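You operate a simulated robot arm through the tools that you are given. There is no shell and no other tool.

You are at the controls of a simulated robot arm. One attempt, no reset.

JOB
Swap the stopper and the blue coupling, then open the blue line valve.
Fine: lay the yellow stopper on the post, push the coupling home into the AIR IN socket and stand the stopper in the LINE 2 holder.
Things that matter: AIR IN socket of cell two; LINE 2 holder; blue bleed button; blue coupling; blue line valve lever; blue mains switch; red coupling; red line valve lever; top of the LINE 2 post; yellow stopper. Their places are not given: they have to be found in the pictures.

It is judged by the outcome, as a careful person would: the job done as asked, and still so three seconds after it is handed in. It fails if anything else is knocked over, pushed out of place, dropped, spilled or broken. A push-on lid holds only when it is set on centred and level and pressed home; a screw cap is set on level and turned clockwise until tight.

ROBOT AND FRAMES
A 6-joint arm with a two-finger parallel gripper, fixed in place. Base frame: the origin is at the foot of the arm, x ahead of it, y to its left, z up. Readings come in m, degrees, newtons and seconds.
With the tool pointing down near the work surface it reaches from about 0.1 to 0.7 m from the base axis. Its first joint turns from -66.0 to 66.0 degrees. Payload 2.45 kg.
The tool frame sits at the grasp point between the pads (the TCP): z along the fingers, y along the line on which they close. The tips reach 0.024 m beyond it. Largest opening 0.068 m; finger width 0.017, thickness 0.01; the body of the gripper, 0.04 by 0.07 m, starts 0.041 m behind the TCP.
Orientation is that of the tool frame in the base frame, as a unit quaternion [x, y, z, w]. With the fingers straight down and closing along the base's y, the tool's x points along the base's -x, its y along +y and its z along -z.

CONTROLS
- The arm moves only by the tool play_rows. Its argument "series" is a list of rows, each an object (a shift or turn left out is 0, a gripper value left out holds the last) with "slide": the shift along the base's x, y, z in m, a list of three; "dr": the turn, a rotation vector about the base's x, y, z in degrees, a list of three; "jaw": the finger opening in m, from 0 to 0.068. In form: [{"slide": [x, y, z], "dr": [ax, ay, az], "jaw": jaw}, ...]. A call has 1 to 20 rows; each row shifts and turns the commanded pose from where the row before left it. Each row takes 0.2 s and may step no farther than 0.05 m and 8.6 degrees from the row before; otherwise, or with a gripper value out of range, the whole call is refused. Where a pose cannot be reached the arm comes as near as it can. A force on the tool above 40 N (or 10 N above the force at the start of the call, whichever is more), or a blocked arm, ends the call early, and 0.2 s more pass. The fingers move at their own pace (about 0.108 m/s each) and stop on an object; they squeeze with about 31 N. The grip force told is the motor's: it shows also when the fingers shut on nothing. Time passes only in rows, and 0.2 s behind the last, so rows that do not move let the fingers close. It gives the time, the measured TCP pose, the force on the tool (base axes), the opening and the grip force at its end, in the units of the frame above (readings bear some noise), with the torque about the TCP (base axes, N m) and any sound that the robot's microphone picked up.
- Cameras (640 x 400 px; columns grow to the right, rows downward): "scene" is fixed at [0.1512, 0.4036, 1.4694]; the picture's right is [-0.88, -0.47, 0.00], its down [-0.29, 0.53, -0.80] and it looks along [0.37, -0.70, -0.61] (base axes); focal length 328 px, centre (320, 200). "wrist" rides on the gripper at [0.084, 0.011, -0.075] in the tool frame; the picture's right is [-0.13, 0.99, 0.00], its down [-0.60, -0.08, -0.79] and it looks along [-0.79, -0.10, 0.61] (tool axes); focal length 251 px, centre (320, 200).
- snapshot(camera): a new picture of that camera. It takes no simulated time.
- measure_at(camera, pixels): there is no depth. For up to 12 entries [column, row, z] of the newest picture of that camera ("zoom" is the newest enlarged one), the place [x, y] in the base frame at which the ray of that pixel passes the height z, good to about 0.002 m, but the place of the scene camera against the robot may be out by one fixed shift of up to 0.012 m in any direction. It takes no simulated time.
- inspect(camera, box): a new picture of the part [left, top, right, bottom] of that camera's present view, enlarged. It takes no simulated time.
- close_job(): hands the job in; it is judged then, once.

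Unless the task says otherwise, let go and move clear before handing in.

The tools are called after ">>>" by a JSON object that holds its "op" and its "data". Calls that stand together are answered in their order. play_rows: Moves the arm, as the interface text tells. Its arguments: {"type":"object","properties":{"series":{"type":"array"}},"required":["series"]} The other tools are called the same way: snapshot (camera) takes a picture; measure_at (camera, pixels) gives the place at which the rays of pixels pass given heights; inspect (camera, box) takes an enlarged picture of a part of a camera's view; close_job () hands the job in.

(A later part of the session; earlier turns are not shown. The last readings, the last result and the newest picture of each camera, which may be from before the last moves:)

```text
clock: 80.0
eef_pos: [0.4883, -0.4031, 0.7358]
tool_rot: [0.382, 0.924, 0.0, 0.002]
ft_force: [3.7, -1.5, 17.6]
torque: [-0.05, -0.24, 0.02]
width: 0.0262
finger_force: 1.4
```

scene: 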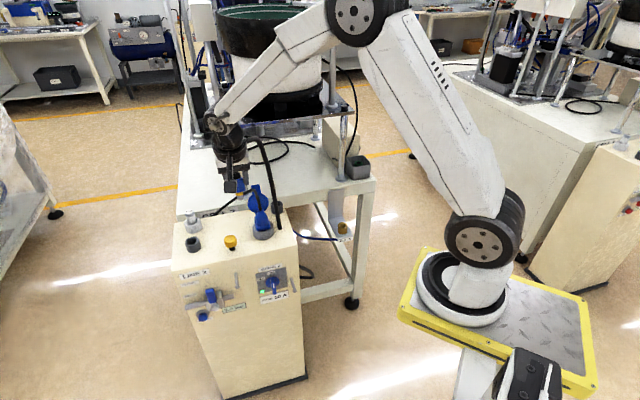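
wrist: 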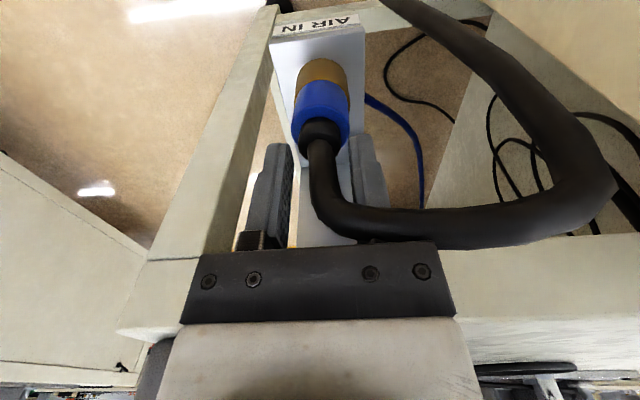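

17.6 N at the shoulder now. I'll press a little more and look at the seat.

>>> {"op": "play_rows", "data": {"series": [{"slide": [0, 0, -0.001]}, {}]}}

>>> {"op": "play_rows", "data": {"series": [{"slide": [0, 0, -0.001]}, {}]}}

>>> {"op": "inspect", "data": {"camera": "scene", "box": [318, 205, 366, 235]}}

>>> {"op": "inspect", "data": {"camera": "wrist", "box": [256, 60, 384, 160]}}

```text
clock: 80.6
eef_pos: [0.4878, -0.4034, 0.7363]
tool_rot: [0.382, 0.924, 0.0, 0.002]
ft_force: [3.3, -2.5, 24.5]
torque: [-0.09, -0.23, 0.03]
width: 0.0267
finger_force: 1.3
```

```text
clock: 81.2
eef_pos: [0.4887, -0.4038, 0.7345]
tool_rot: [0.382, 0.924, 0.0, 0.003]
ft_force: [0.5, -0.7, 30.7]
torque: [-0.06, -0.05, 0.01]
width: 0.0265
finger_force: 0.6
```

```text
13.33 times, centred on (342, 220) of scene
```

zoom: 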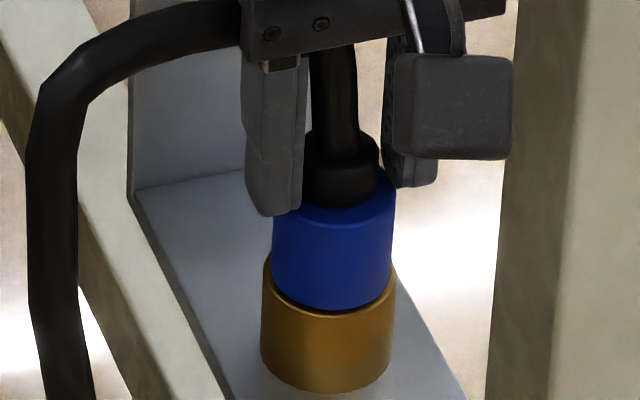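

```text
4.00 times, centred on (320, 110) of wrist
```

zoom: 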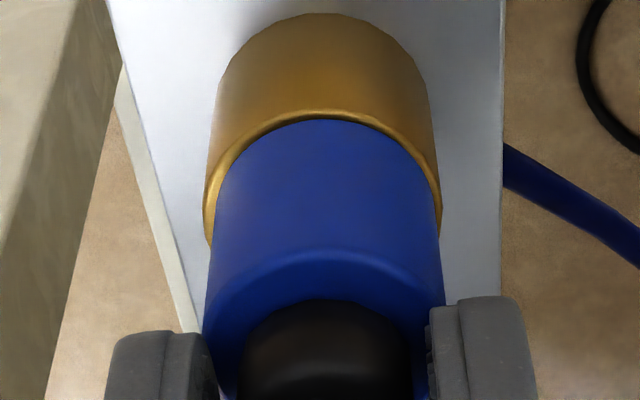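

Under 30 N the coupling is level and flush. The earlier lean likely came from the fingers dragging the strain relief as I rose, so this time I'll open the fingers fully before rising.

>>> {"op": "play_rows", "data": {"series": [{"slide": [0, 0, 0.0015]}, {"jaw": 0.035}, {"jaw": 0.05}, {"jaw": 0.05}, {}]}}

>>> {"op": "inspect", "data": {"camera": "scene", "box": [318, 205, 366, 235]}}

>>> {"op": "inspect", "data": {"camera": "wrist", "box": [256, 60, 384, 160]}}

```text
clock: 82.4
eef_pos: [0.4858, -0.4018, 0.7339]
tool_rot: [0.381, 0.924, 0.001, -0.001]
ft_force: [-0.3, -0.4, 0.6]
torque: [0.02, 0.02, 0.01]
width: 0.0498
finger_force: 0.1
```

```text
13.33 times, centred on (342, 220) of scene
```

zoom: 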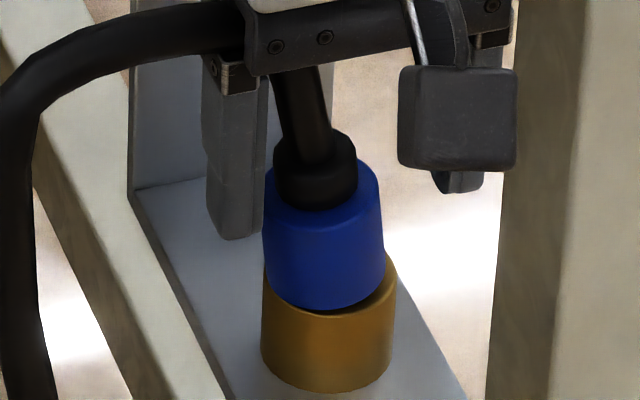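

```text
4.00 times, centred on (320, 110) of wrist
```

zoom: 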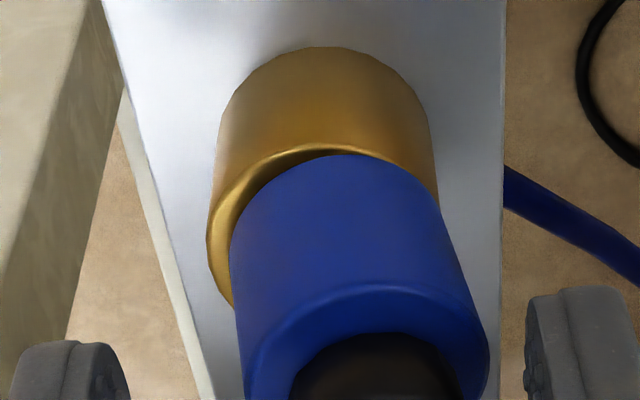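

After release the coupling leans the other way, about 8°, so it isn't held: it was flush only under load. I'll let time pass and look again before deciding how to seat it.

>>> {"op": "play_rows", "data": {"series": [{"slide": [0, 0, 0.01]}, {}, {}]}}

>>> {"op": "snapshot", "data": {"camera": "wrist"}}

>>> {"op": "inspect", "data": {"camera": "wrist", "box": [256, 60, 384, 160]}}

>>> {"op": "inspect", "data": {"camera": "scene", "box": [318, 205, 366, 235]}}

```text
clock: 83.2
eef_pos: [0.4866, -0.4015, 0.7454]
tool_rot: [0.382, 0.924, 0.001, 0.0]
ft_force: [0.5, 0.6, 0.4]
torque: [0.0, -0.01, 0.02]
width: 0.0501
finger_force: 0.0
```

```text
taken
```

wrist: 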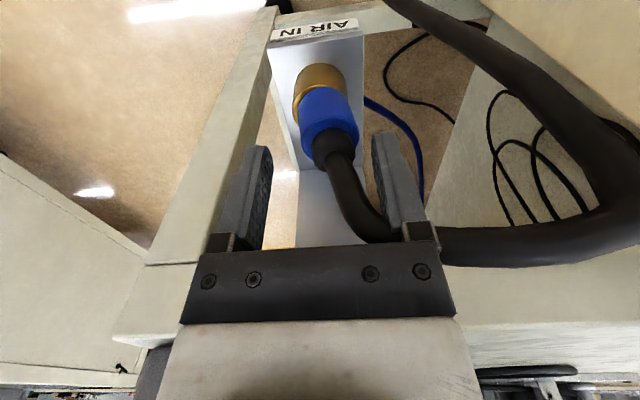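

```text
4.00 times, centred on (320, 110) of wrist
```

zoom: 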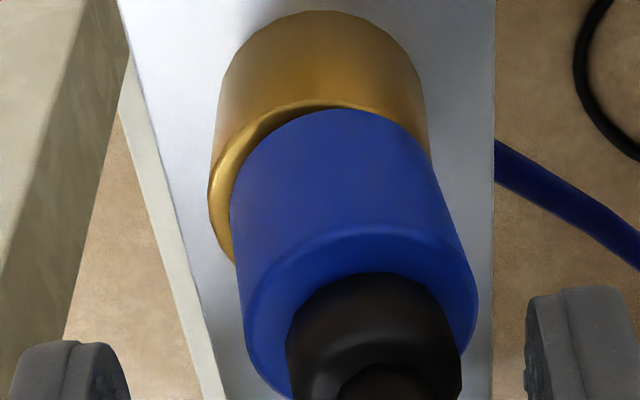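

```text
13.33 times, centred on (342, 220) of scene
```

zoom: 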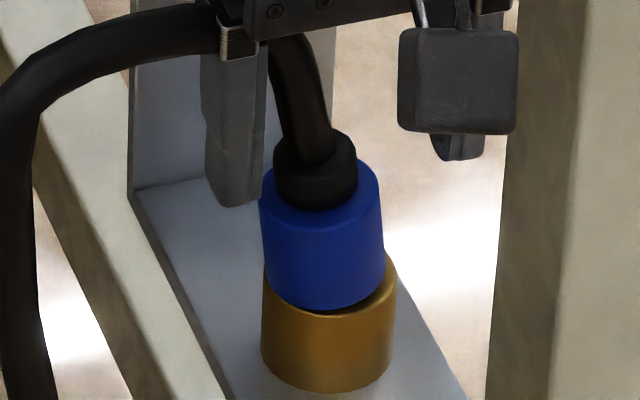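

It stays leaned towards the cabinet side, so it must be seated harder. I'll close the fingers on the strain relief to straighten it, then press straight down up to the force limit.

>>> {"op": "play_rows", "data": {"series": [{"jaw": 0.04}, {"jaw": 0.03}, {"jaw": 0.026}, {}]}}

>>> {"op": "snapshot", "data": {"camera": "wrist"}}

>>> {"op": "inspect", "data": {"camera": "scene", "box": [318, 205, 366, 235]}}

>>> {"op": "inspect", "data": {"camera": "wrist", "box": [256, 60, 384, 160]}}

```text
clock: 84.2
eef_pos: [0.4867, -0.4012, 0.7443]
tool_rot: [0.382, 0.924, 0.001, -0.002]
ft_force: [-0.6, -0.3, -0.4]
torque: [0.01, 0.01, 0.0]
width: 0.0261
finger_force: 0.1
```

```text
taken
```

wrist: 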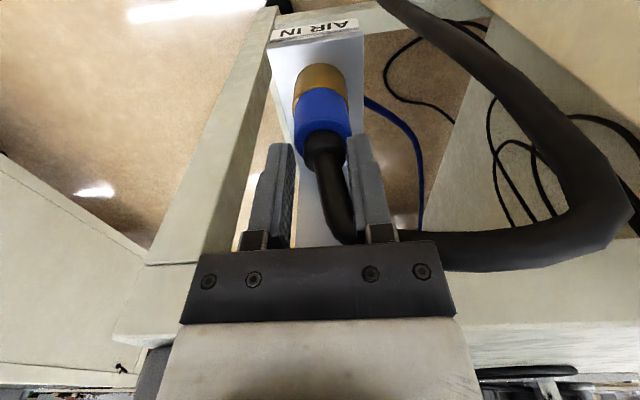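

```text
13.33 times, centred on (342, 220) of scene
```

zoom: 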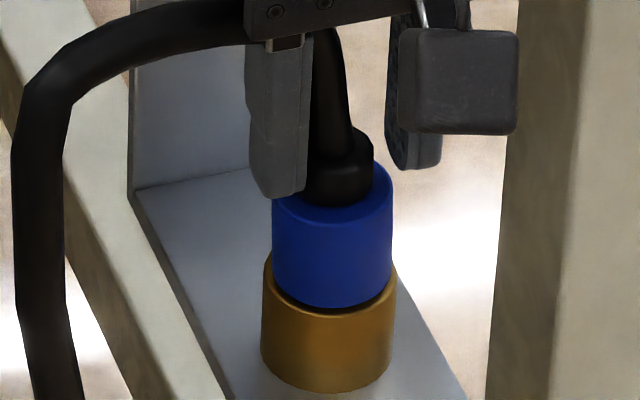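

```text
4.00 times, centred on (320, 110) of wrist
```

zoom: 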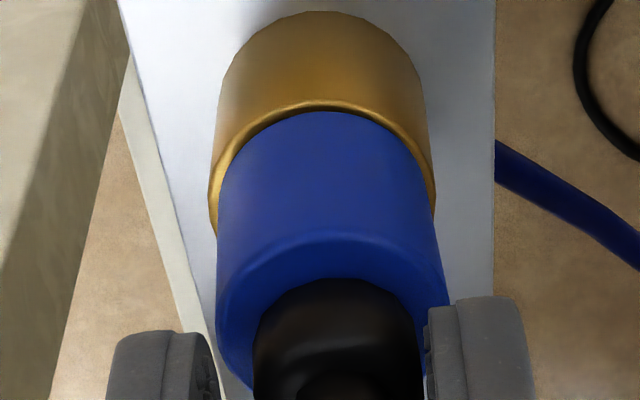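

The strain relief is about 21 mm wide and still rests against one finger, leaning 3°. I'll close right onto it to centre and straighten the coupling, then press down on the shoulder.

>>> {"op": "play_rows", "data": {"series": [{"jaw": 0.015}, {"jaw": 0.015}, {}]}}

>>> {"op": "play_rows", "data": {"series": [{"slide": [0, 0, -0.002]}, {"slide": [0, 0, -0.002]}, {}]}}

>>> {"op": "play_rows", "data": {"series": [{"slide": [0, 0, -0.002]}, {}]}}

>>> {"op": "inspect", "data": {"camera": "scene", "box": [318, 205, 366, 235]}}

>>> {"op": "inspect", "data": {"camera": "wrist", "box": [256, 60, 384, 160]}}

```text
clock: 85.0
eef_pos: [0.4874, -0.4018, 0.7445]
tool_rot: [0.382, 0.924, 0.001, -0.001]
ft_force: [-0.1, -1.2, 0.0]
torque: [-0.05, 0.06, 0.0]
width: 0.0208
finger_force: 31.2
```

```text
clock: 85.8
eef_pos: [0.4868, -0.4027, 0.7422]
tool_rot: [0.382, 0.924, 0.001, 0.002]
ft_force: [-5.6, 0.0, 25.2]
torque: [-0.03, 0.23, -0.02]
width: 0.0208
finger_force: 30.9
```

```text
clock: 86.4
eef_pos: [0.489, -0.4035, 0.7402]
tool_rot: [0.382, 0.924, -0.001, 0.003]
ft_force: [-1.1, -3.4, 25.8]
torque: [-0.36, -0.04, -0.06]
width: 0.0208
finger_force: 30.7
```

```text
13.33 times, centred on (342, 220) of scene
```

zoom: 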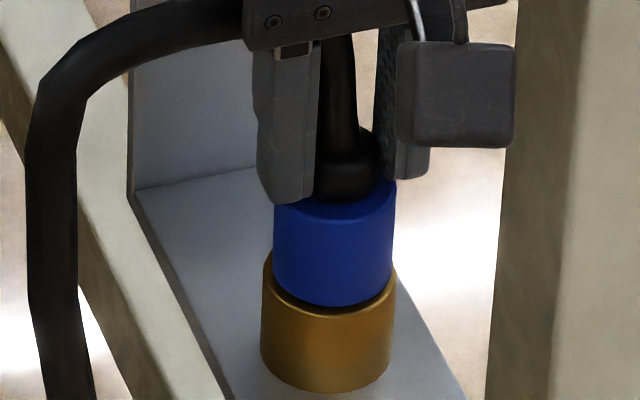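

```text
4.00 times, centred on (320, 110) of wrist
```

zoom: 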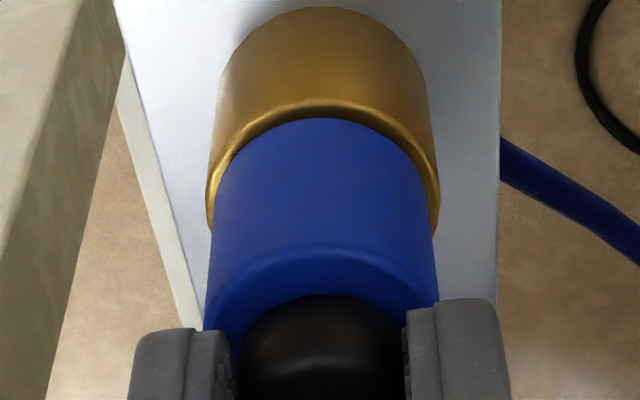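

The grip on the strain relief alone gives about 25 N before sliding. I'll keep going until the tips press on the blue shoulder and the force reaches the high 30s.

>>> {"op": "play_rows", "data": {"series": [{"slide": [0, 0, -0.002]}, {"slide": [0, 0, -0.001]}, {}]}}

>>> {"op": "play_rows", "data": {"series": [{"slide": [0, 0, -0.0015]}, {}]}}

>>> {"op": "play_rows", "data": {"series": [{"slide": [0, 0, -0.0015]}, {}]}}

```text
clock: 87.2
eef_pos: [0.4878, -0.4029, 0.737]
tool_rot: [0.382, 0.924, 0.001, 0.001]
ft_force: [1.6, -3.1, 21.8]
torque: [-0.13, -0.44, 0.03]
width: 0.0207
finger_force: 31.0
```

```text
clock: 87.8
eef_pos: [0.4879, -0.4024, 0.7364]
tool_rot: [0.381, 0.924, 0.0, 0.002]
ft_force: [-2.4, -1.3, 28.6]
torque: [-0.16, 0.07, 0.01]
width: 0.0209
finger_force: 30.4
```

```text
clock: 88.3
eef_pos: [0.4883, -0.4032, 0.736]
tool_rot: [0.382, 0.924, 0.001, 0.001]
ft_force: [-2.9, 3.8, 8.5]
torque: [0.27, 0.2, -0.01]
width: 0.0209
finger_force: 31.5
stopped in row 2: the force on the tool passed its limit at 40 N (the readings are from after the stop); the commanded pose is now the measured one
```

The push passed 40 N and stopped, with no click reported. I'll look at the seat now.

>>> {"op": "inspect", "data": {"camera": "scene", "box": [318, 205, 366, 235]}}

>>> {"op": "inspect", "data": {"camera": "wrist", "box": [256, 60, 384, 160]}}

>>> {"op": "inspect", "data": {"camera": "scene", "box": [200, 280, 264, 320]}}

```text
13.33 times, centred on (342, 220) of scene
```

zoom: 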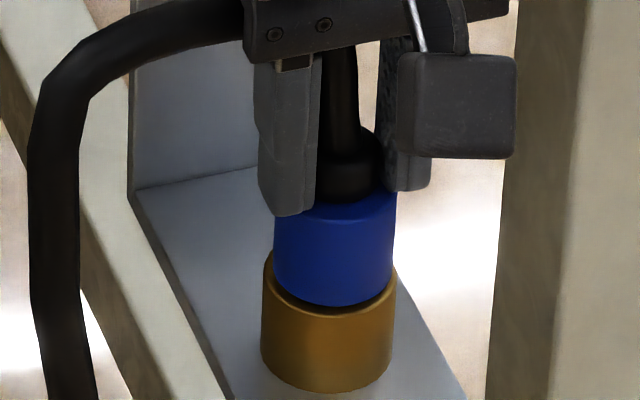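

```text
4.00 times, centred on (320, 110) of wrist
```

zoom: 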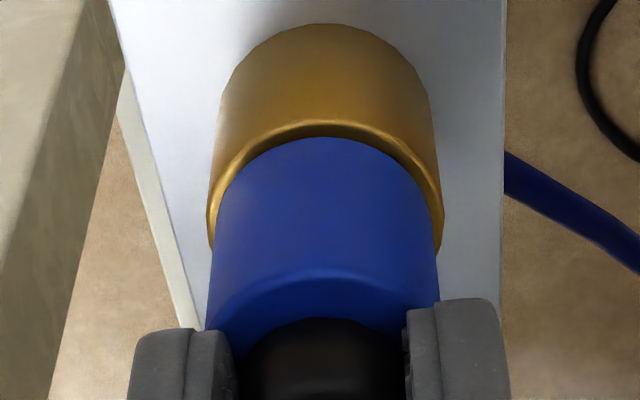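

```text
10.00 times, centred on (232, 300) of scene
```

zoom: 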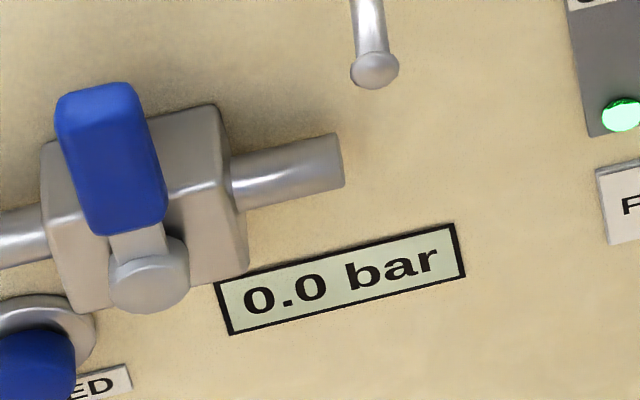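

By geometry the blue shoulder is flush on the rim, but my pressing point was about 4 mm short of the true axis (the stopper was gripped at (0.4908,-0.4055)). I'll release, recentre on that axis, grip the blue body full length with the vertical tool to level it, and press again.

>>> {"op": "play_rows", "data": {"series": [{"jaw": 0.035}, {"jaw": 0.055}, {"slide": [0.0012, -0.0011, 0]}, {"slide": [0.0012, -0.0011, 0]}, {}]}}

>>> {"op": "snapshot", "data": {"camera": "wrist"}}

>>> {"op": "inspect", "data": {"camera": "scene", "box": [318, 205, 366, 235]}}

>>> {"op": "inspect", "data": {"camera": "wrist", "box": [240, 60, 400, 180]}}

```text
clock: 89.5
eef_pos: [0.4895, -0.4057, 0.7346]
tool_rot: [0.382, 0.924, 0.0, 0.0]
ft_force: [1.1, 0.1, 0.9]
torque: [-0.01, 0.0, 0.02]
width: 0.055
finger_force: 0.1
```

```text
taken
```

wrist: 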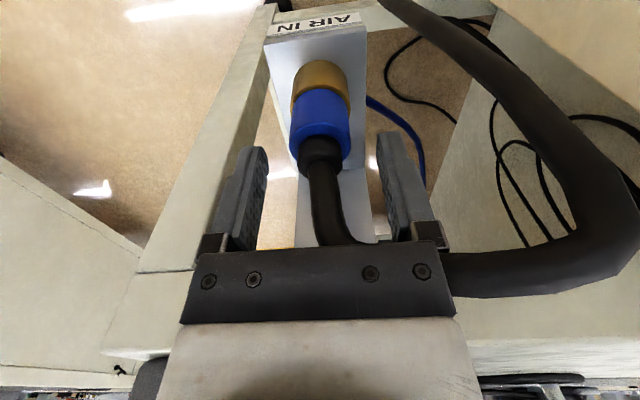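

```text
13.33 times, centred on (342, 220) of scene
```

zoom: 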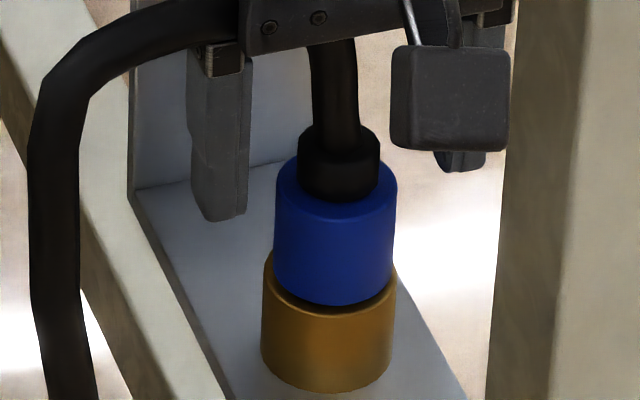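

```text
3.33 times, centred on (320, 120) of wrist
```

zoom: 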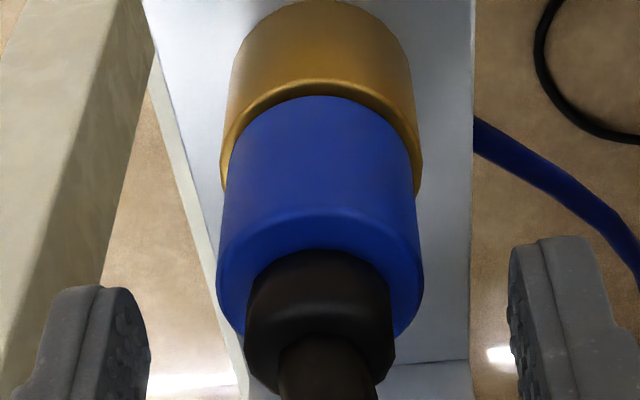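

This time the coupling stays upright after release, and the TCP is now centred on the socket. I'll lower around the blue body, grip it full length, and press down once more, centred and level.

>>> {"op": "play_rows", "data": {"series": [{"slide": [0.0003, -0.0003, -0.01]}, {"slide": [0, 0, -0.008]}, {"slide": [0, 0, -0.006]}, {}, {"jaw": 0.04}, {"jaw": 0.025}, {"jaw": 0.025}, {}]}}

>>> {"op": "snapshot", "data": {"camera": "wrist"}}

>>> {"op": "inspect", "data": {"camera": "wrist", "box": [240, 60, 400, 180]}}

>>> {"op": "inspect", "data": {"camera": "scene", "box": [318, 205, 366, 235]}}

```text
clock: 91.3
eef_pos: [0.4898, -0.4066, 0.7101]
tool_rot: [0.382, 0.924, 0.001, 0.001]
ft_force: [-1.0, -1.5, 0.5]
torque: [-0.03, 0.02, 0.0]
width: 0.0312
finger_force: 30.7
```

```text
taken
```

wrist: 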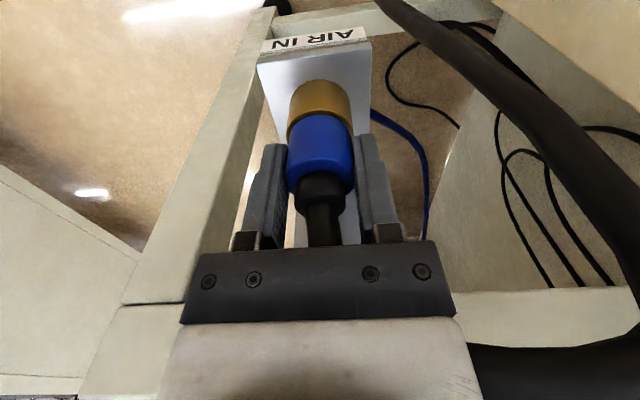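

```text
3.33 times, centred on (320, 120) of wrist
```

zoom: 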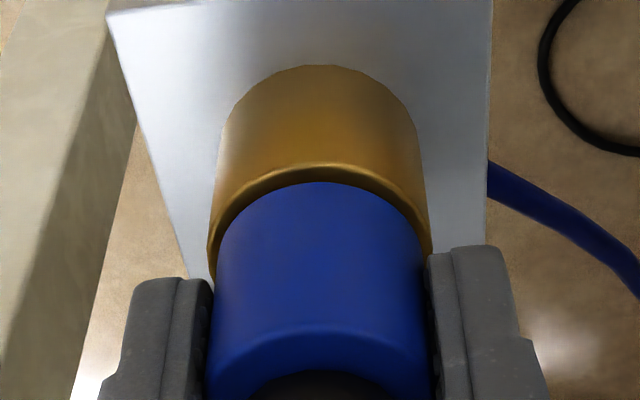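

```text
13.33 times, centred on (342, 220) of scene
```

zoom: 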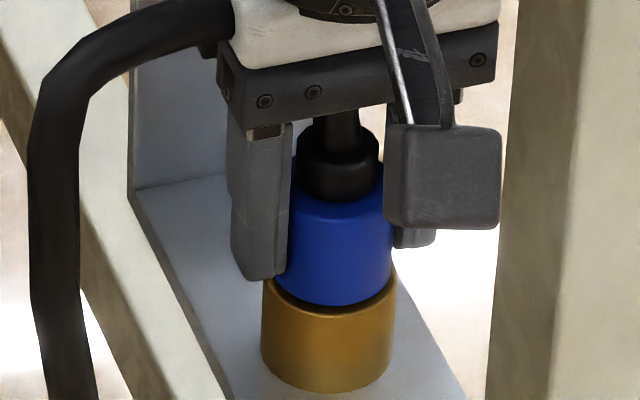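

Gripped at 31 mm, coupling upright and concentric. Pressing down in 1 mm steps now.

>>> {"op": "play_rows", "data": {"series": [{"slide": [0, 0, -0.001]}, {}]}}

>>> {"op": "play_rows", "data": {"series": [{"slide": [0, 0, -0.001]}, {}]}}

>>> {"op": "play_rows", "data": {"series": [{"slide": [0, 0, -0.001]}, {}]}}

```text
clock: 91.9
eef_pos: [0.4911, -0.4057, 0.7095]
tool_rot: [0.383, 0.924, 0.001, 0.001]
ft_force: [-6.0, 1.7, 12.9]
torque: [0.06, 0.29, -0.05]
width: 0.0305
finger_force: 31.1
```

```text
clock: 92.5
eef_pos: [0.4913, -0.4058, 0.7099]
tool_rot: [0.382, 0.924, 0.001, 0.002]
ft_force: [-2.7, 1.8, 12.8]
torque: [0.11, -0.03, 0.05]
width: 0.0309
finger_force: 31.0
```

```text
clock: 93.1
eef_pos: [0.4921, -0.4064, 0.709]
tool_rot: [0.382, 0.924, 0.0, 0.002]
ft_force: [0.1, -0.2, 13.7]
torque: [0.08, -0.15, -0.03]
width: 0.031
finger_force: 31.7
```

The grip slides at about 13 N with no further travel, so the coupling is against its stop. I'll do a gentle 2 mm tug test to see whether it's held.

>>> {"op": "play_rows", "data": {"series": [{"slide": [0, 0, 0.002]}, {}]}}

>>> {"op": "play_rows", "data": {"series": [{"slide": [0, 0, 0.002]}, {}]}}

>>> {"op": "inspect", "data": {"camera": "wrist", "box": [240, 60, 400, 180]}}

>>> {"op": "inspect", "data": {"camera": "scene", "box": [318, 205, 366, 235]}}

```text
clock: 93.7
eef_pos: [0.4895, -0.4044, 0.7092]
tool_rot: [0.381, 0.924, 0.001, -0.002]
ft_force: [-1.1, -0.2, -3.0]
torque: [0.0, 0.02, -0.01]
width: 0.031
finger_force: 30.9
```

```text
clock: 94.3
eef_pos: [0.4904, -0.4051, 0.7132]
tool_rot: [0.382, 0.924, 0.001, 0.001]
ft_force: [-1.2, 1.0, -4.1]
torque: [0.03, 0.09, 0.02]
width: 0.0311
finger_force: 31.3
```

```text
3.33 times, centred on (320, 120) of wrist
```

zoom: 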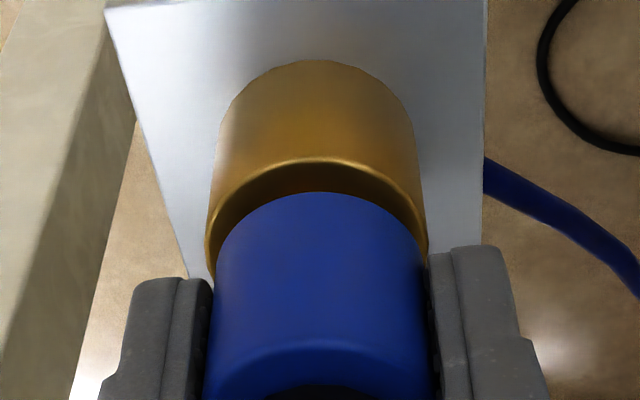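

```text
13.33 times, centred on (342, 220) of scene
```

zoom: 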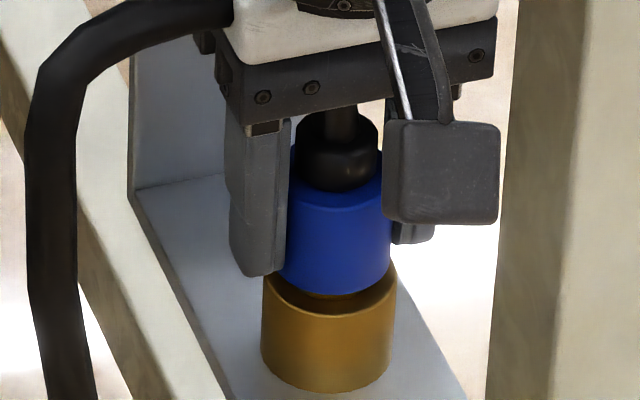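

It rose about 4 mm with only 3–4 N, so it isn't latched. I'll press it back down from this well-centred grip and record the force at each step.

>>> {"op": "play_rows", "data": {"series": [{"slide": [0, 0, -0.002]}, {}]}}

>>> {"op": "play_rows", "data": {"series": [{"slide": [0, 0, -0.001]}, {}]}}

>>> {"op": "play_rows", "data": {"series": [{"slide": [0, 0, -0.001]}, {}]}}

>>> {"op": "play_rows", "data": {"series": [{"slide": [0, 0, -0.001]}, {}]}}

>>> {"op": "inspect", "data": {"camera": "wrist", "box": [240, 60, 400, 180]}}

```text
clock: 94.9
eef_pos: [0.4915, -0.4063, 0.711]
tool_rot: [0.382, 0.924, 0.0, 0.002]
ft_force: [0.9, 0.2, 2.8]
torque: [-0.01, -0.06, 0.04]
width: 0.0307
finger_force: 31.3
```

```text
clock: 95.5
eef_pos: [0.491, -0.4045, 0.7091]
tool_rot: [0.382, 0.924, 0.0, 0.001]
ft_force: [1.2, -1.1, 0.6]
torque: [-0.07, -0.1, 0.01]
width: 0.0308
finger_force: 31.7
```

```text
clock: 96.1
eef_pos: [0.4902, -0.4063, 0.7082]
tool_rot: [0.382, 0.924, 0.001, 0.001]
ft_force: [0.7, 0.0, 3.6]
torque: [-0.02, -0.01, 0.04]
width: 0.031
finger_force: 30.8
```

```text
clock: 96.7
eef_pos: [0.4911, -0.4053, 0.7072]
tool_rot: [0.381, 0.924, 0.0, 0.001]
ft_force: [-2.8, 1.7, 12.5]
torque: [0.03, 0.2, -0.05]
width: 0.0307
finger_force: 30.6
```

```text
3.33 times, centred on (320, 120) of wrist
```

zoom: 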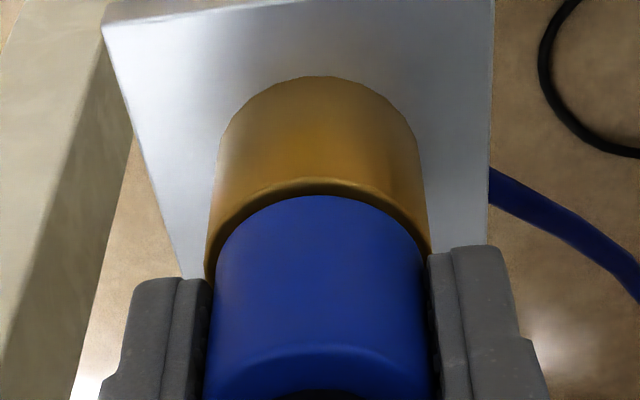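

It stops again at about 12 N with no click. To understand how "home" looks, I'll inspect the empty holder (same style of ring) and the stopper, while still gripping the coupling.

>>> {"op": "inspect", "data": {"camera": "scene", "box": [176, 230, 208, 250]}}

>>> {"op": "inspect", "data": {"camera": "scene", "box": [214, 230, 246, 250]}}

>>> {"op": "inspect", "data": {"camera": "scene", "box": [326, 212, 358, 232]}}

>>> {"op": "inspect", "data": {"camera": "scene", "box": [600, 130, 640, 170]}}

```text
16.00 times, centred on (192, 240) of scene
```

zoom: 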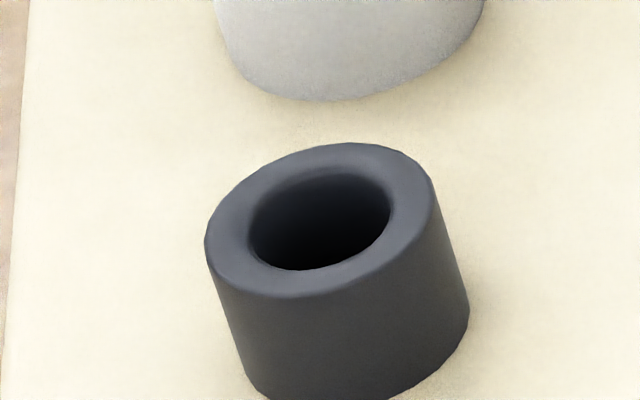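

```text
16.00 times, centred on (230, 240) of scene
```

zoom: 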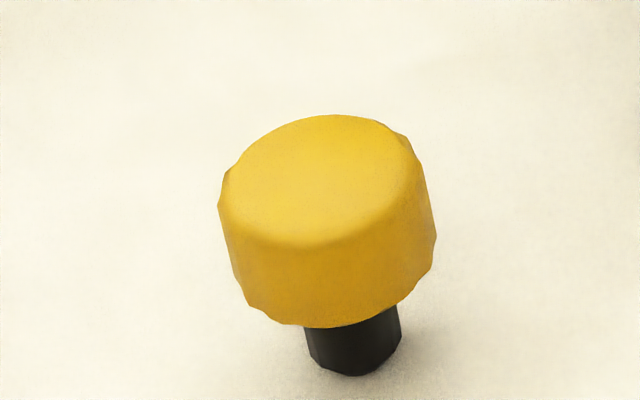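

```text
16.00 times, centred on (342, 222) of scene
```

zoom: 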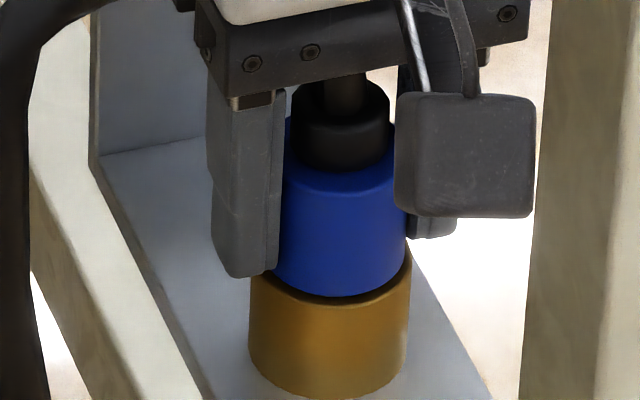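

```text
10.00 times, centred on (620, 150) of scene
```

zoom: 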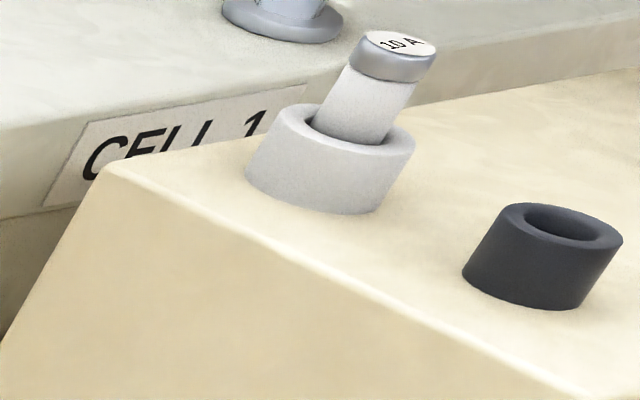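

By projection the blue shoulder is now flush on the rim to within half a millimetre. I'll finish with one more firm centred press on the shoulder using the strain-relief grip, since the coupling stayed upright after the last one.

>>> {"op": "play_rows", "data": {"series": [{"jaw": 0.04}, {"jaw": 0.05}, {"slide": [0, 0, 0.015]}, {"slide": [0, 0, 0.015]}, {"slide": [0, 0, 0.007]}, {}]}}

>>> {"op": "inspect", "data": {"camera": "wrist", "box": [240, 60, 400, 180]}}

>>> {"op": "inspect", "data": {"camera": "scene", "box": [326, 212, 358, 232]}}

```text
clock: 98.1
eef_pos: [0.4907, -0.4044, 0.7434]
tool_rot: [0.381, 0.924, 0.001, 0.0]
ft_force: [0.1, 0.0, -0.5]
torque: [0.02, 0.04, 0.02]
width: 0.0497
finger_force: 0.1
```

```text
3.33 times, centred on (320, 120) of wrist
```

zoom: 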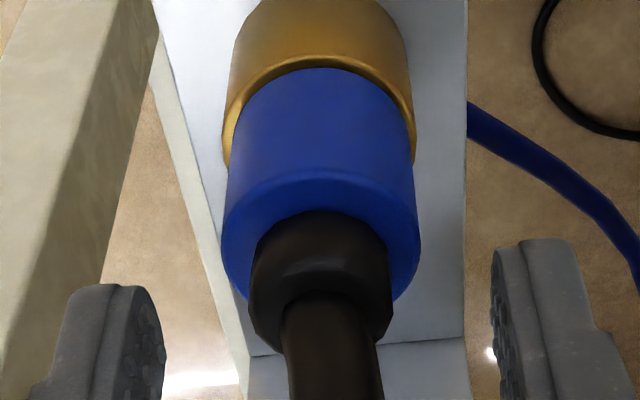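

```text
16.00 times, centred on (342, 222) of scene
```

zoom: 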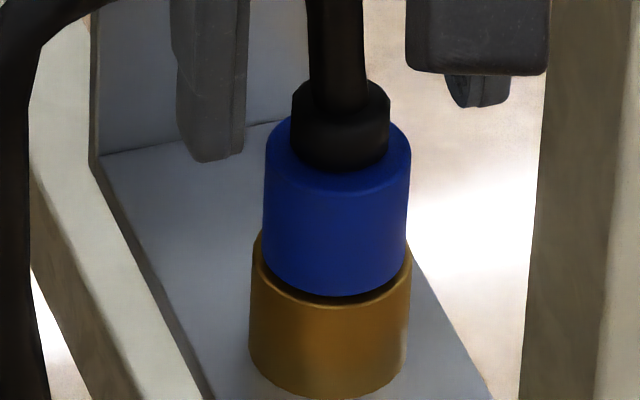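

Released, it now stands upright and flush on its own. I'll do one more firm press with the tips around (not gripping) the strain relief, properly centred this time, opening fully before rising.

>>> {"op": "play_rows", "data": {"series": [{"slide": [0.0007, -0.0007, 0], "jaw": 0.035}, {"jaw": 0.0225}, {"jaw": 0.0225}, {"slide": [0, 0, -0.004]}, {"slide": [0, 0, -0.002]}, {}]}}

>>> {"op": "play_rows", "data": {"series": [{"slide": [0, 0, -0.0015]}, {"slide": [0, 0, -0.001]}, {}]}}

>>> {"op": "play_rows", "data": {"series": [{"slide": [0, 0, -0.001]}, {"slide": [0, 0, -0.001]}, {}]}}

```text
clock: 99.5
eef_pos: [0.4916, -0.4067, 0.7388]
tool_rot: [0.381, 0.924, 0.002, 0.0]
ft_force: [-0.4, 0.5, 0.0]
torque: [0.02, 0.01, -0.03]
width: 0.0222
finger_force: 0.0
```

```text
clock: 100.3
eef_pos: [0.4917, -0.4054, 0.7369]
tool_rot: [0.382, 0.924, 0.001, 0.001]
ft_force: [-1.2, 0.5, 4.8]
torque: [0.04, 0.05, -0.02]
width: 0.0225
finger_force: 0.1
```

```text
clock: 101.1
eef_pos: [0.4918, -0.4077, 0.7358]
tool_rot: [0.382, 0.924, -0.001, 0.004]
ft_force: [-1.8, 5.5, 32.4]
torque: [0.4, 0.11, 0.01]
width: 0.0223
finger_force: 0.0
```

32 N, stiff stop. One more millimetre to reach the limit, then I'll look and open.

>>> {"op": "play_rows", "data": {"series": [{"slide": [0, 0, -0.0006]}, {}]}}

>>> {"op": "inspect", "data": {"camera": "scene", "box": [326, 212, 358, 232]}}

>>> {"op": "play_rows", "data": {"series": [{"slide": [0, 0, 0.002]}, {"jaw": 0.035}, {"jaw": 0.055}, {}]}}

>>> {"op": "inspect", "data": {"camera": "scene", "box": [326, 212, 358, 232]}}

>>> {"op": "inspect", "data": {"camera": "wrist", "box": [240, 60, 400, 180]}}

```text
clock: 101.7
eef_pos: [0.4934, -0.4081, 0.7364]
tool_rot: [0.382, 0.924, -0.001, 0.004]
ft_force: [-1.0, 7.3, 36.2]
torque: [0.54, 0.0, 0.03]
width: 0.0224
finger_force: 0.1
```

```text
16.00 times, centred on (342, 222) of scene
```

zoom: 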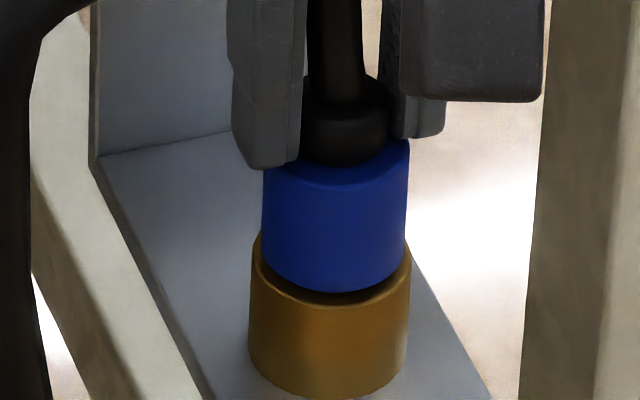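

```text
clock: 102.7
eef_pos: [0.4887, -0.4058, 0.7332]
tool_rot: [0.382, 0.924, 0.001, -0.001]
ft_force: [0.0, -0.7, 0.6]
torque: [-0.01, -0.04, 0.03]
width: 0.055
finger_force: 0.0
```

```text
16.00 times, centred on (342, 222) of scene
```

zoom: 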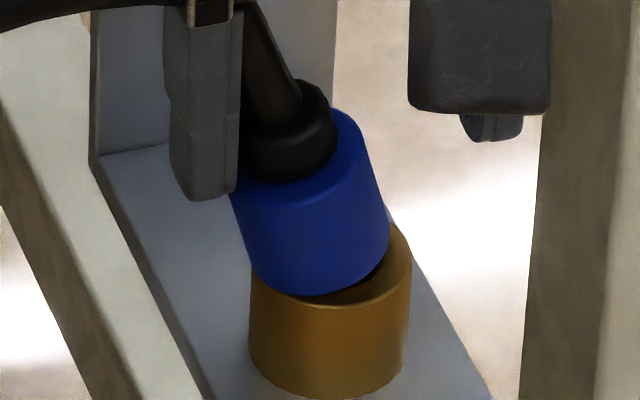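

```text
3.33 times, centred on (320, 120) of wrist
```

zoom: 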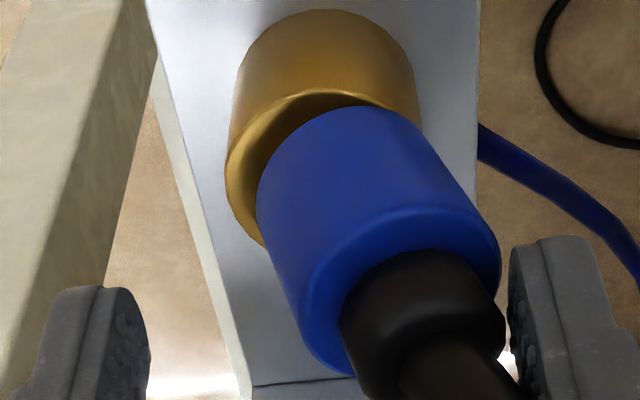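

The last press-and-open let one finger slip off the shoulder first and tipped the coupling about 20° towards the right finger. That method was the problem. I'll straighten it gently by closing the fingers on it here, then regrip the body low and reseat it by grip only, which left it upright before.

>>> {"op": "play_rows", "data": {"series": [{"jaw": 0.05}, {"jaw": 0.045}, {"jaw": 0.042}, {"jaw": 0.04}, {}]}}

>>> {"op": "inspect", "data": {"camera": "wrist", "box": [240, 60, 400, 180]}}

>>> {"op": "inspect", "data": {"camera": "scene", "box": [326, 212, 358, 232]}}

```text
clock: 103.9
eef_pos: [0.4914, -0.407, 0.7356]
tool_rot: [0.382, 0.924, 0.001, 0.002]
ft_force: [0.2, 0.2, -0.7]
torque: [-0.01, 0.02, 0.01]
width: 0.0405
finger_force: 0.0
```

```text
3.33 times, centred on (320, 120) of wrist
```

zoom: 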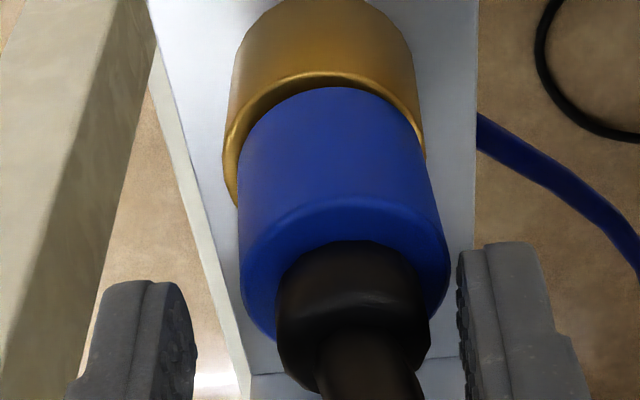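

```text
16.00 times, centred on (342, 222) of scene
```

zoom: 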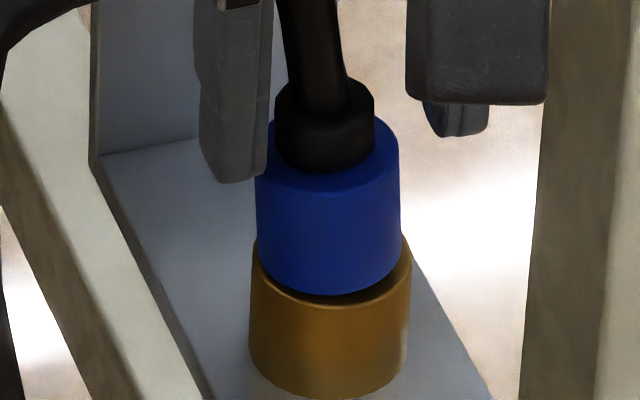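

It's back to about a 5° lean. I'll open slightly to 46 mm, lower around the body and grip it.

>>> {"op": "play_rows", "data": {"series": [{"jaw": 0.047}, {"slide": [-0.0003, 0.0008, -0.008]}, {"slide": [0, 0, -0.009]}, {"slide": [0, 0, -0.008]}, {}, {"jaw": 0.038}, {"jaw": 0.025}, {"jaw": 0.025}, {}]}}

>>> {"op": "inspect", "data": {"camera": "wrist", "box": [240, 60, 400, 180]}}

>>> {"op": "inspect", "data": {"camera": "scene", "box": [326, 212, 358, 232]}}

```text
clock: 105.9
eef_pos: [0.4916, -0.4058, 0.7099]
tool_rot: [0.381, 0.924, 0.002, 0.0]
ft_force: [-0.3, -1.3, 0.2]
torque: [-0.08, 0.05, -0.02]
width: 0.0309
finger_force: 30.8
```

```text
3.33 times, centred on (320, 120) of wrist
```

zoom: 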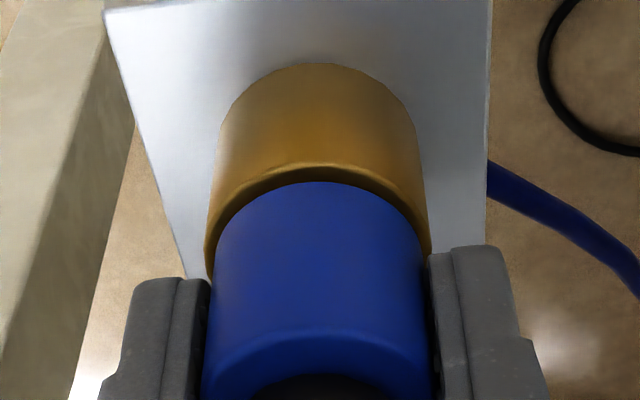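

```text
16.00 times, centred on (342, 222) of scene
```

zoom: 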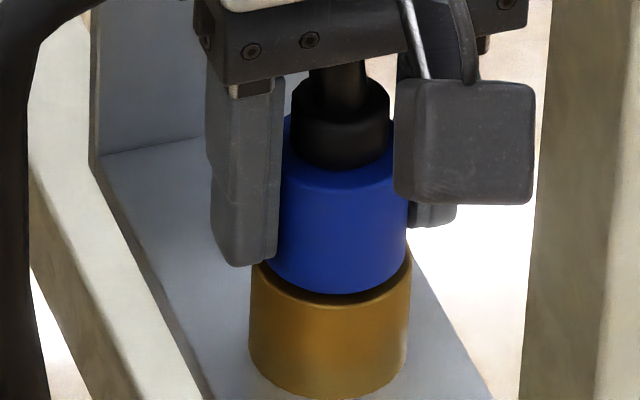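

Upright and gripped. I'll press down by grip in small steps again.

>>> {"op": "play_rows", "data": {"series": [{"slide": [0, 0, -0.001]}, {"slide": [0, 0, -0.001]}, {}]}}

>>> {"op": "play_rows", "data": {"series": [{"slide": [0, 0, -0.001]}, {"slide": [0, 0, -0.001]}, {}]}}

>>> {"op": "inspect", "data": {"camera": "wrist", "box": [256, 80, 384, 160]}}

>>> {"op": "inspect", "data": {"camera": "scene", "box": [330, 215, 354, 230]}}

```text
clock: 106.7
eef_pos: [0.4915, -0.4056, 0.7091]
tool_rot: [0.382, 0.924, 0.0, 0.002]
ft_force: [-2.0, 1.5, 11.3]
torque: [0.01, 0.19, -0.03]
width: 0.031
finger_force: 30.7
```

```text
clock: 107.5
eef_pos: [0.4917, -0.4058, 0.7071]
tool_rot: [0.382, 0.924, 0.001, 0.002]
ft_force: [1.7, 3.3, 18.2]
torque: [0.18, -0.22, 0.0]
width: 0.0308
finger_force: 31.2
```

```text
5.00 times, centred on (320, 120) of wrist
```

zoom: 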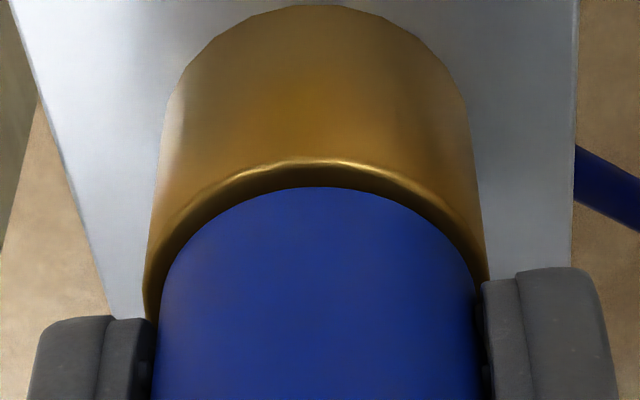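

```text
16.00 times, centred on (342, 222) of scene
```

zoom: 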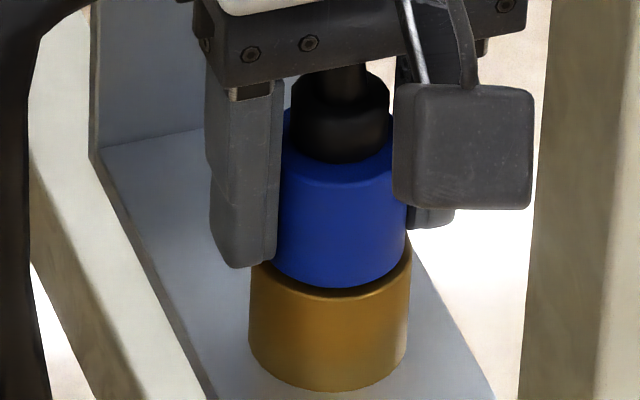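

It's flush within about half a millimetre under 18 N. I'll add a small twist back and forth under load to help it settle, listening for any click.

>>> {"op": "play_rows", "data": {"series": [{"dr": [0, 0, 4]}, {"dr": [0, 0, -4]}, {"dr": [0, 0, -4]}, {"dr": [0, 0, 4]}, {}]}}

>>> {"op": "play_rows", "data": {"series": [{"slide": [0, 0, -0.001]}, {"slide": [0, 0, -0.001]}, {}]}}

```text
clock: 108.7
eef_pos: [0.489, -0.4047, 0.706]
tool_rot: [0.381, 0.924, 0.0, 0.001]
ft_force: [1.8, -2.5, 3.6]
torque: [-0.16, -0.05, 0.02]
width: 0.0309
finger_force: 31.0
```

```text
clock: 109.5
eef_pos: [0.4902, -0.4041, 0.7039]
tool_rot: [0.382, 0.924, 0.001, 0.001]
ft_force: [-8.0, 4.4, 20.3]
torque: [0.17, 0.3, -0.06]
width: 0.031
finger_force: 31.4
```

No click, and the stop is unchanged, so this looks like a plain push fit. I'll ease the load and open the fingers, then check how it stands.

>>> {"op": "play_rows", "data": {"series": [{"slide": [0, 0, 0.001]}, {"jaw": 0.036}, {"jaw": 0.045}, {"jaw": 0.055}, {}]}}

>>> {"op": "inspect", "data": {"camera": "wrist", "box": [240, 60, 400, 180]}}

>>> {"op": "inspect", "data": {"camera": "scene", "box": [326, 212, 358, 232]}}

```text
clock: 110.7
eef_pos: [0.4917, -0.4057, 0.7044]
tool_rot: [0.382, 0.924, 0.001, 0.0]
ft_force: [0.1, 0.3, -0.3]
torque: [0.01, 0.05, 0.01]
width: 0.0551
finger_force: 0.0
```

```text
3.33 times, centred on (320, 120) of wrist
```

zoom: 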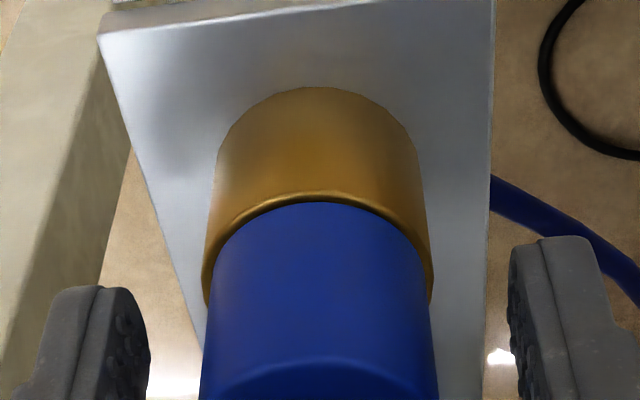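

```text
16.00 times, centred on (342, 222) of scene
```

zoom: 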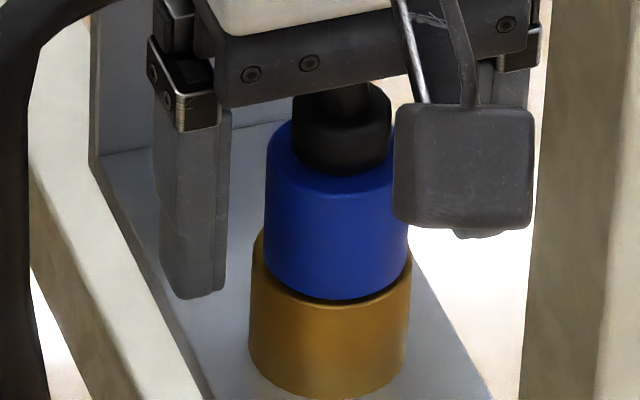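

The seat looks closer now: blue bottom front at row 302 in the scene zoom and the wrist gap down to under 3 px, upright. I'll rise straight up with the fingers wide open.

>>> {"op": "play_rows", "data": {"series": [{"slide": [0, 0, 0.01], "jaw": 0.06}, {"slide": [0, 0, 0.02]}, {"slide": [0, 0, 0.03]}, {"slide": [0, 0, 0.03]}, {"slide": [-0.015, 0.015, 0.01]}, {"slide": [-0.02, 0.02, 0.01]}, {}]}}

>>> {"op": "snapshot", "data": {"camera": "wrist"}}

>>> {"op": "inspect", "data": {"camera": "wrist", "box": [272, 60, 400, 140]}}

>>> {"op": "inspect", "data": {"camera": "scene", "box": [326, 212, 358, 232]}}

```text
clock: 112.3
eef_pos: [0.4562, -0.3695, 0.8165]
tool_rot: [0.382, 0.924, 0.0, 0.001]
ft_force: [0.0, 0.0, 0.7]
torque: [0.0, 0.0, -0.02]
width: 0.06
finger_force: 0.0
```

```text
taken
```

wrist: 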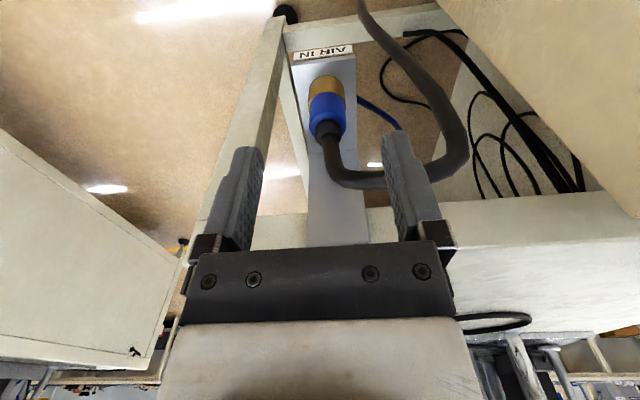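

```text
5.00 times, centred on (336, 100) of wrist
```

zoom: 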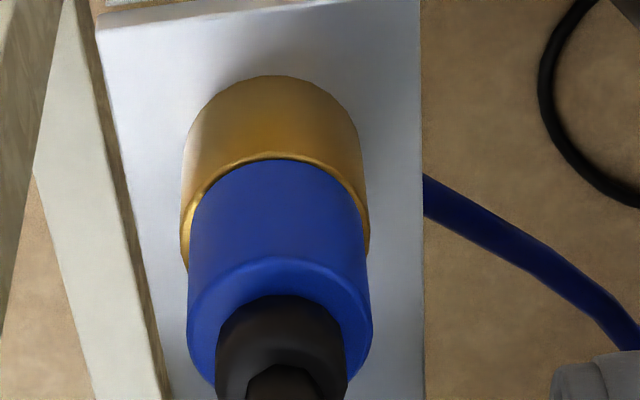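

```text
16.00 times, centred on (342, 222) of scene
```

zoom: 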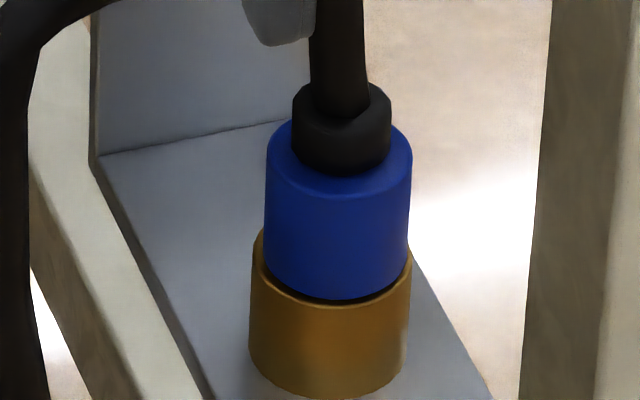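

The coupling now stands upright and flush; the blue top measures 28.6 mm over the rim, the same as it had in the holder. Next, the stopper: I'll rise and carry the empty gripper back over the cabinet top for a look.

>>> {"op": "play_rows", "data": {"series": [{"slide": [-0.004, 0.004, 0.04]}, {"slide": [-0.004, 0.004, 0.04]}, {"slide": [-0.004, 0.004, 0.04]}, {"slide": [-0.004, 0.004, 0.04]}, {"slide": [-0.004, 0.004, 0.04]}, {"slide": [0.025, 0.0418, 0]}, {"slide": [0.025, 0.0418, 0]}, {"slide": [0.025, 0.0418, 0]}, {"slide": [0.025, 0.0418, 0]}, {"slide": [0.025, 0.0418, 0]}, {"slide": [0.025, 0.0418, 0]}, {"slide": [0.025, 0.0418, 0]}, {"slide": [0.025, 0.0418, 0]}, {}]}}

>>> {"op": "snapshot", "data": {"camera": "wrist"}}

>>> {"op": "snapshot", "data": {"camera": "scene"}}

>>> {"op": "inspect", "data": {"camera": "scene", "box": [326, 205, 366, 230]}}

```text
clock: 115.3
eef_pos: [0.634, -0.0147, 1.0169]
tool_rot: [0.382, 0.924, 0.001, 0.0]
ft_force: [0.8, -0.2, 0.0]
torque: [0.02, 0.03, 0.01]
width: 0.0599
finger_force: 0.0
```

```text
taken
```

wrist: 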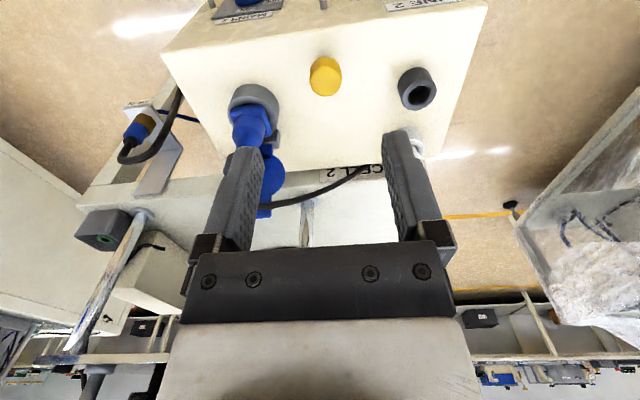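

```text
taken
```

scene: 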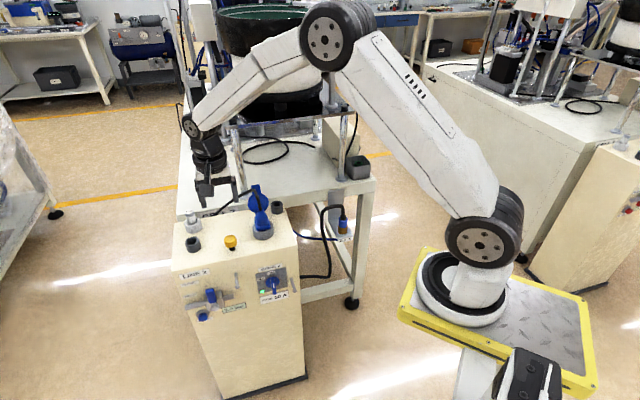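

```text
16.00 times, centred on (346, 218) of scene
```

zoom: 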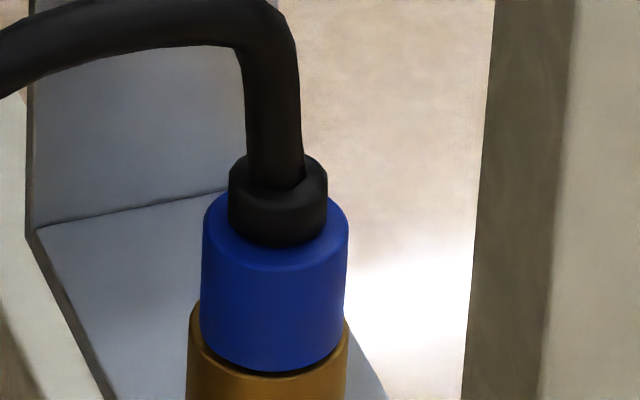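

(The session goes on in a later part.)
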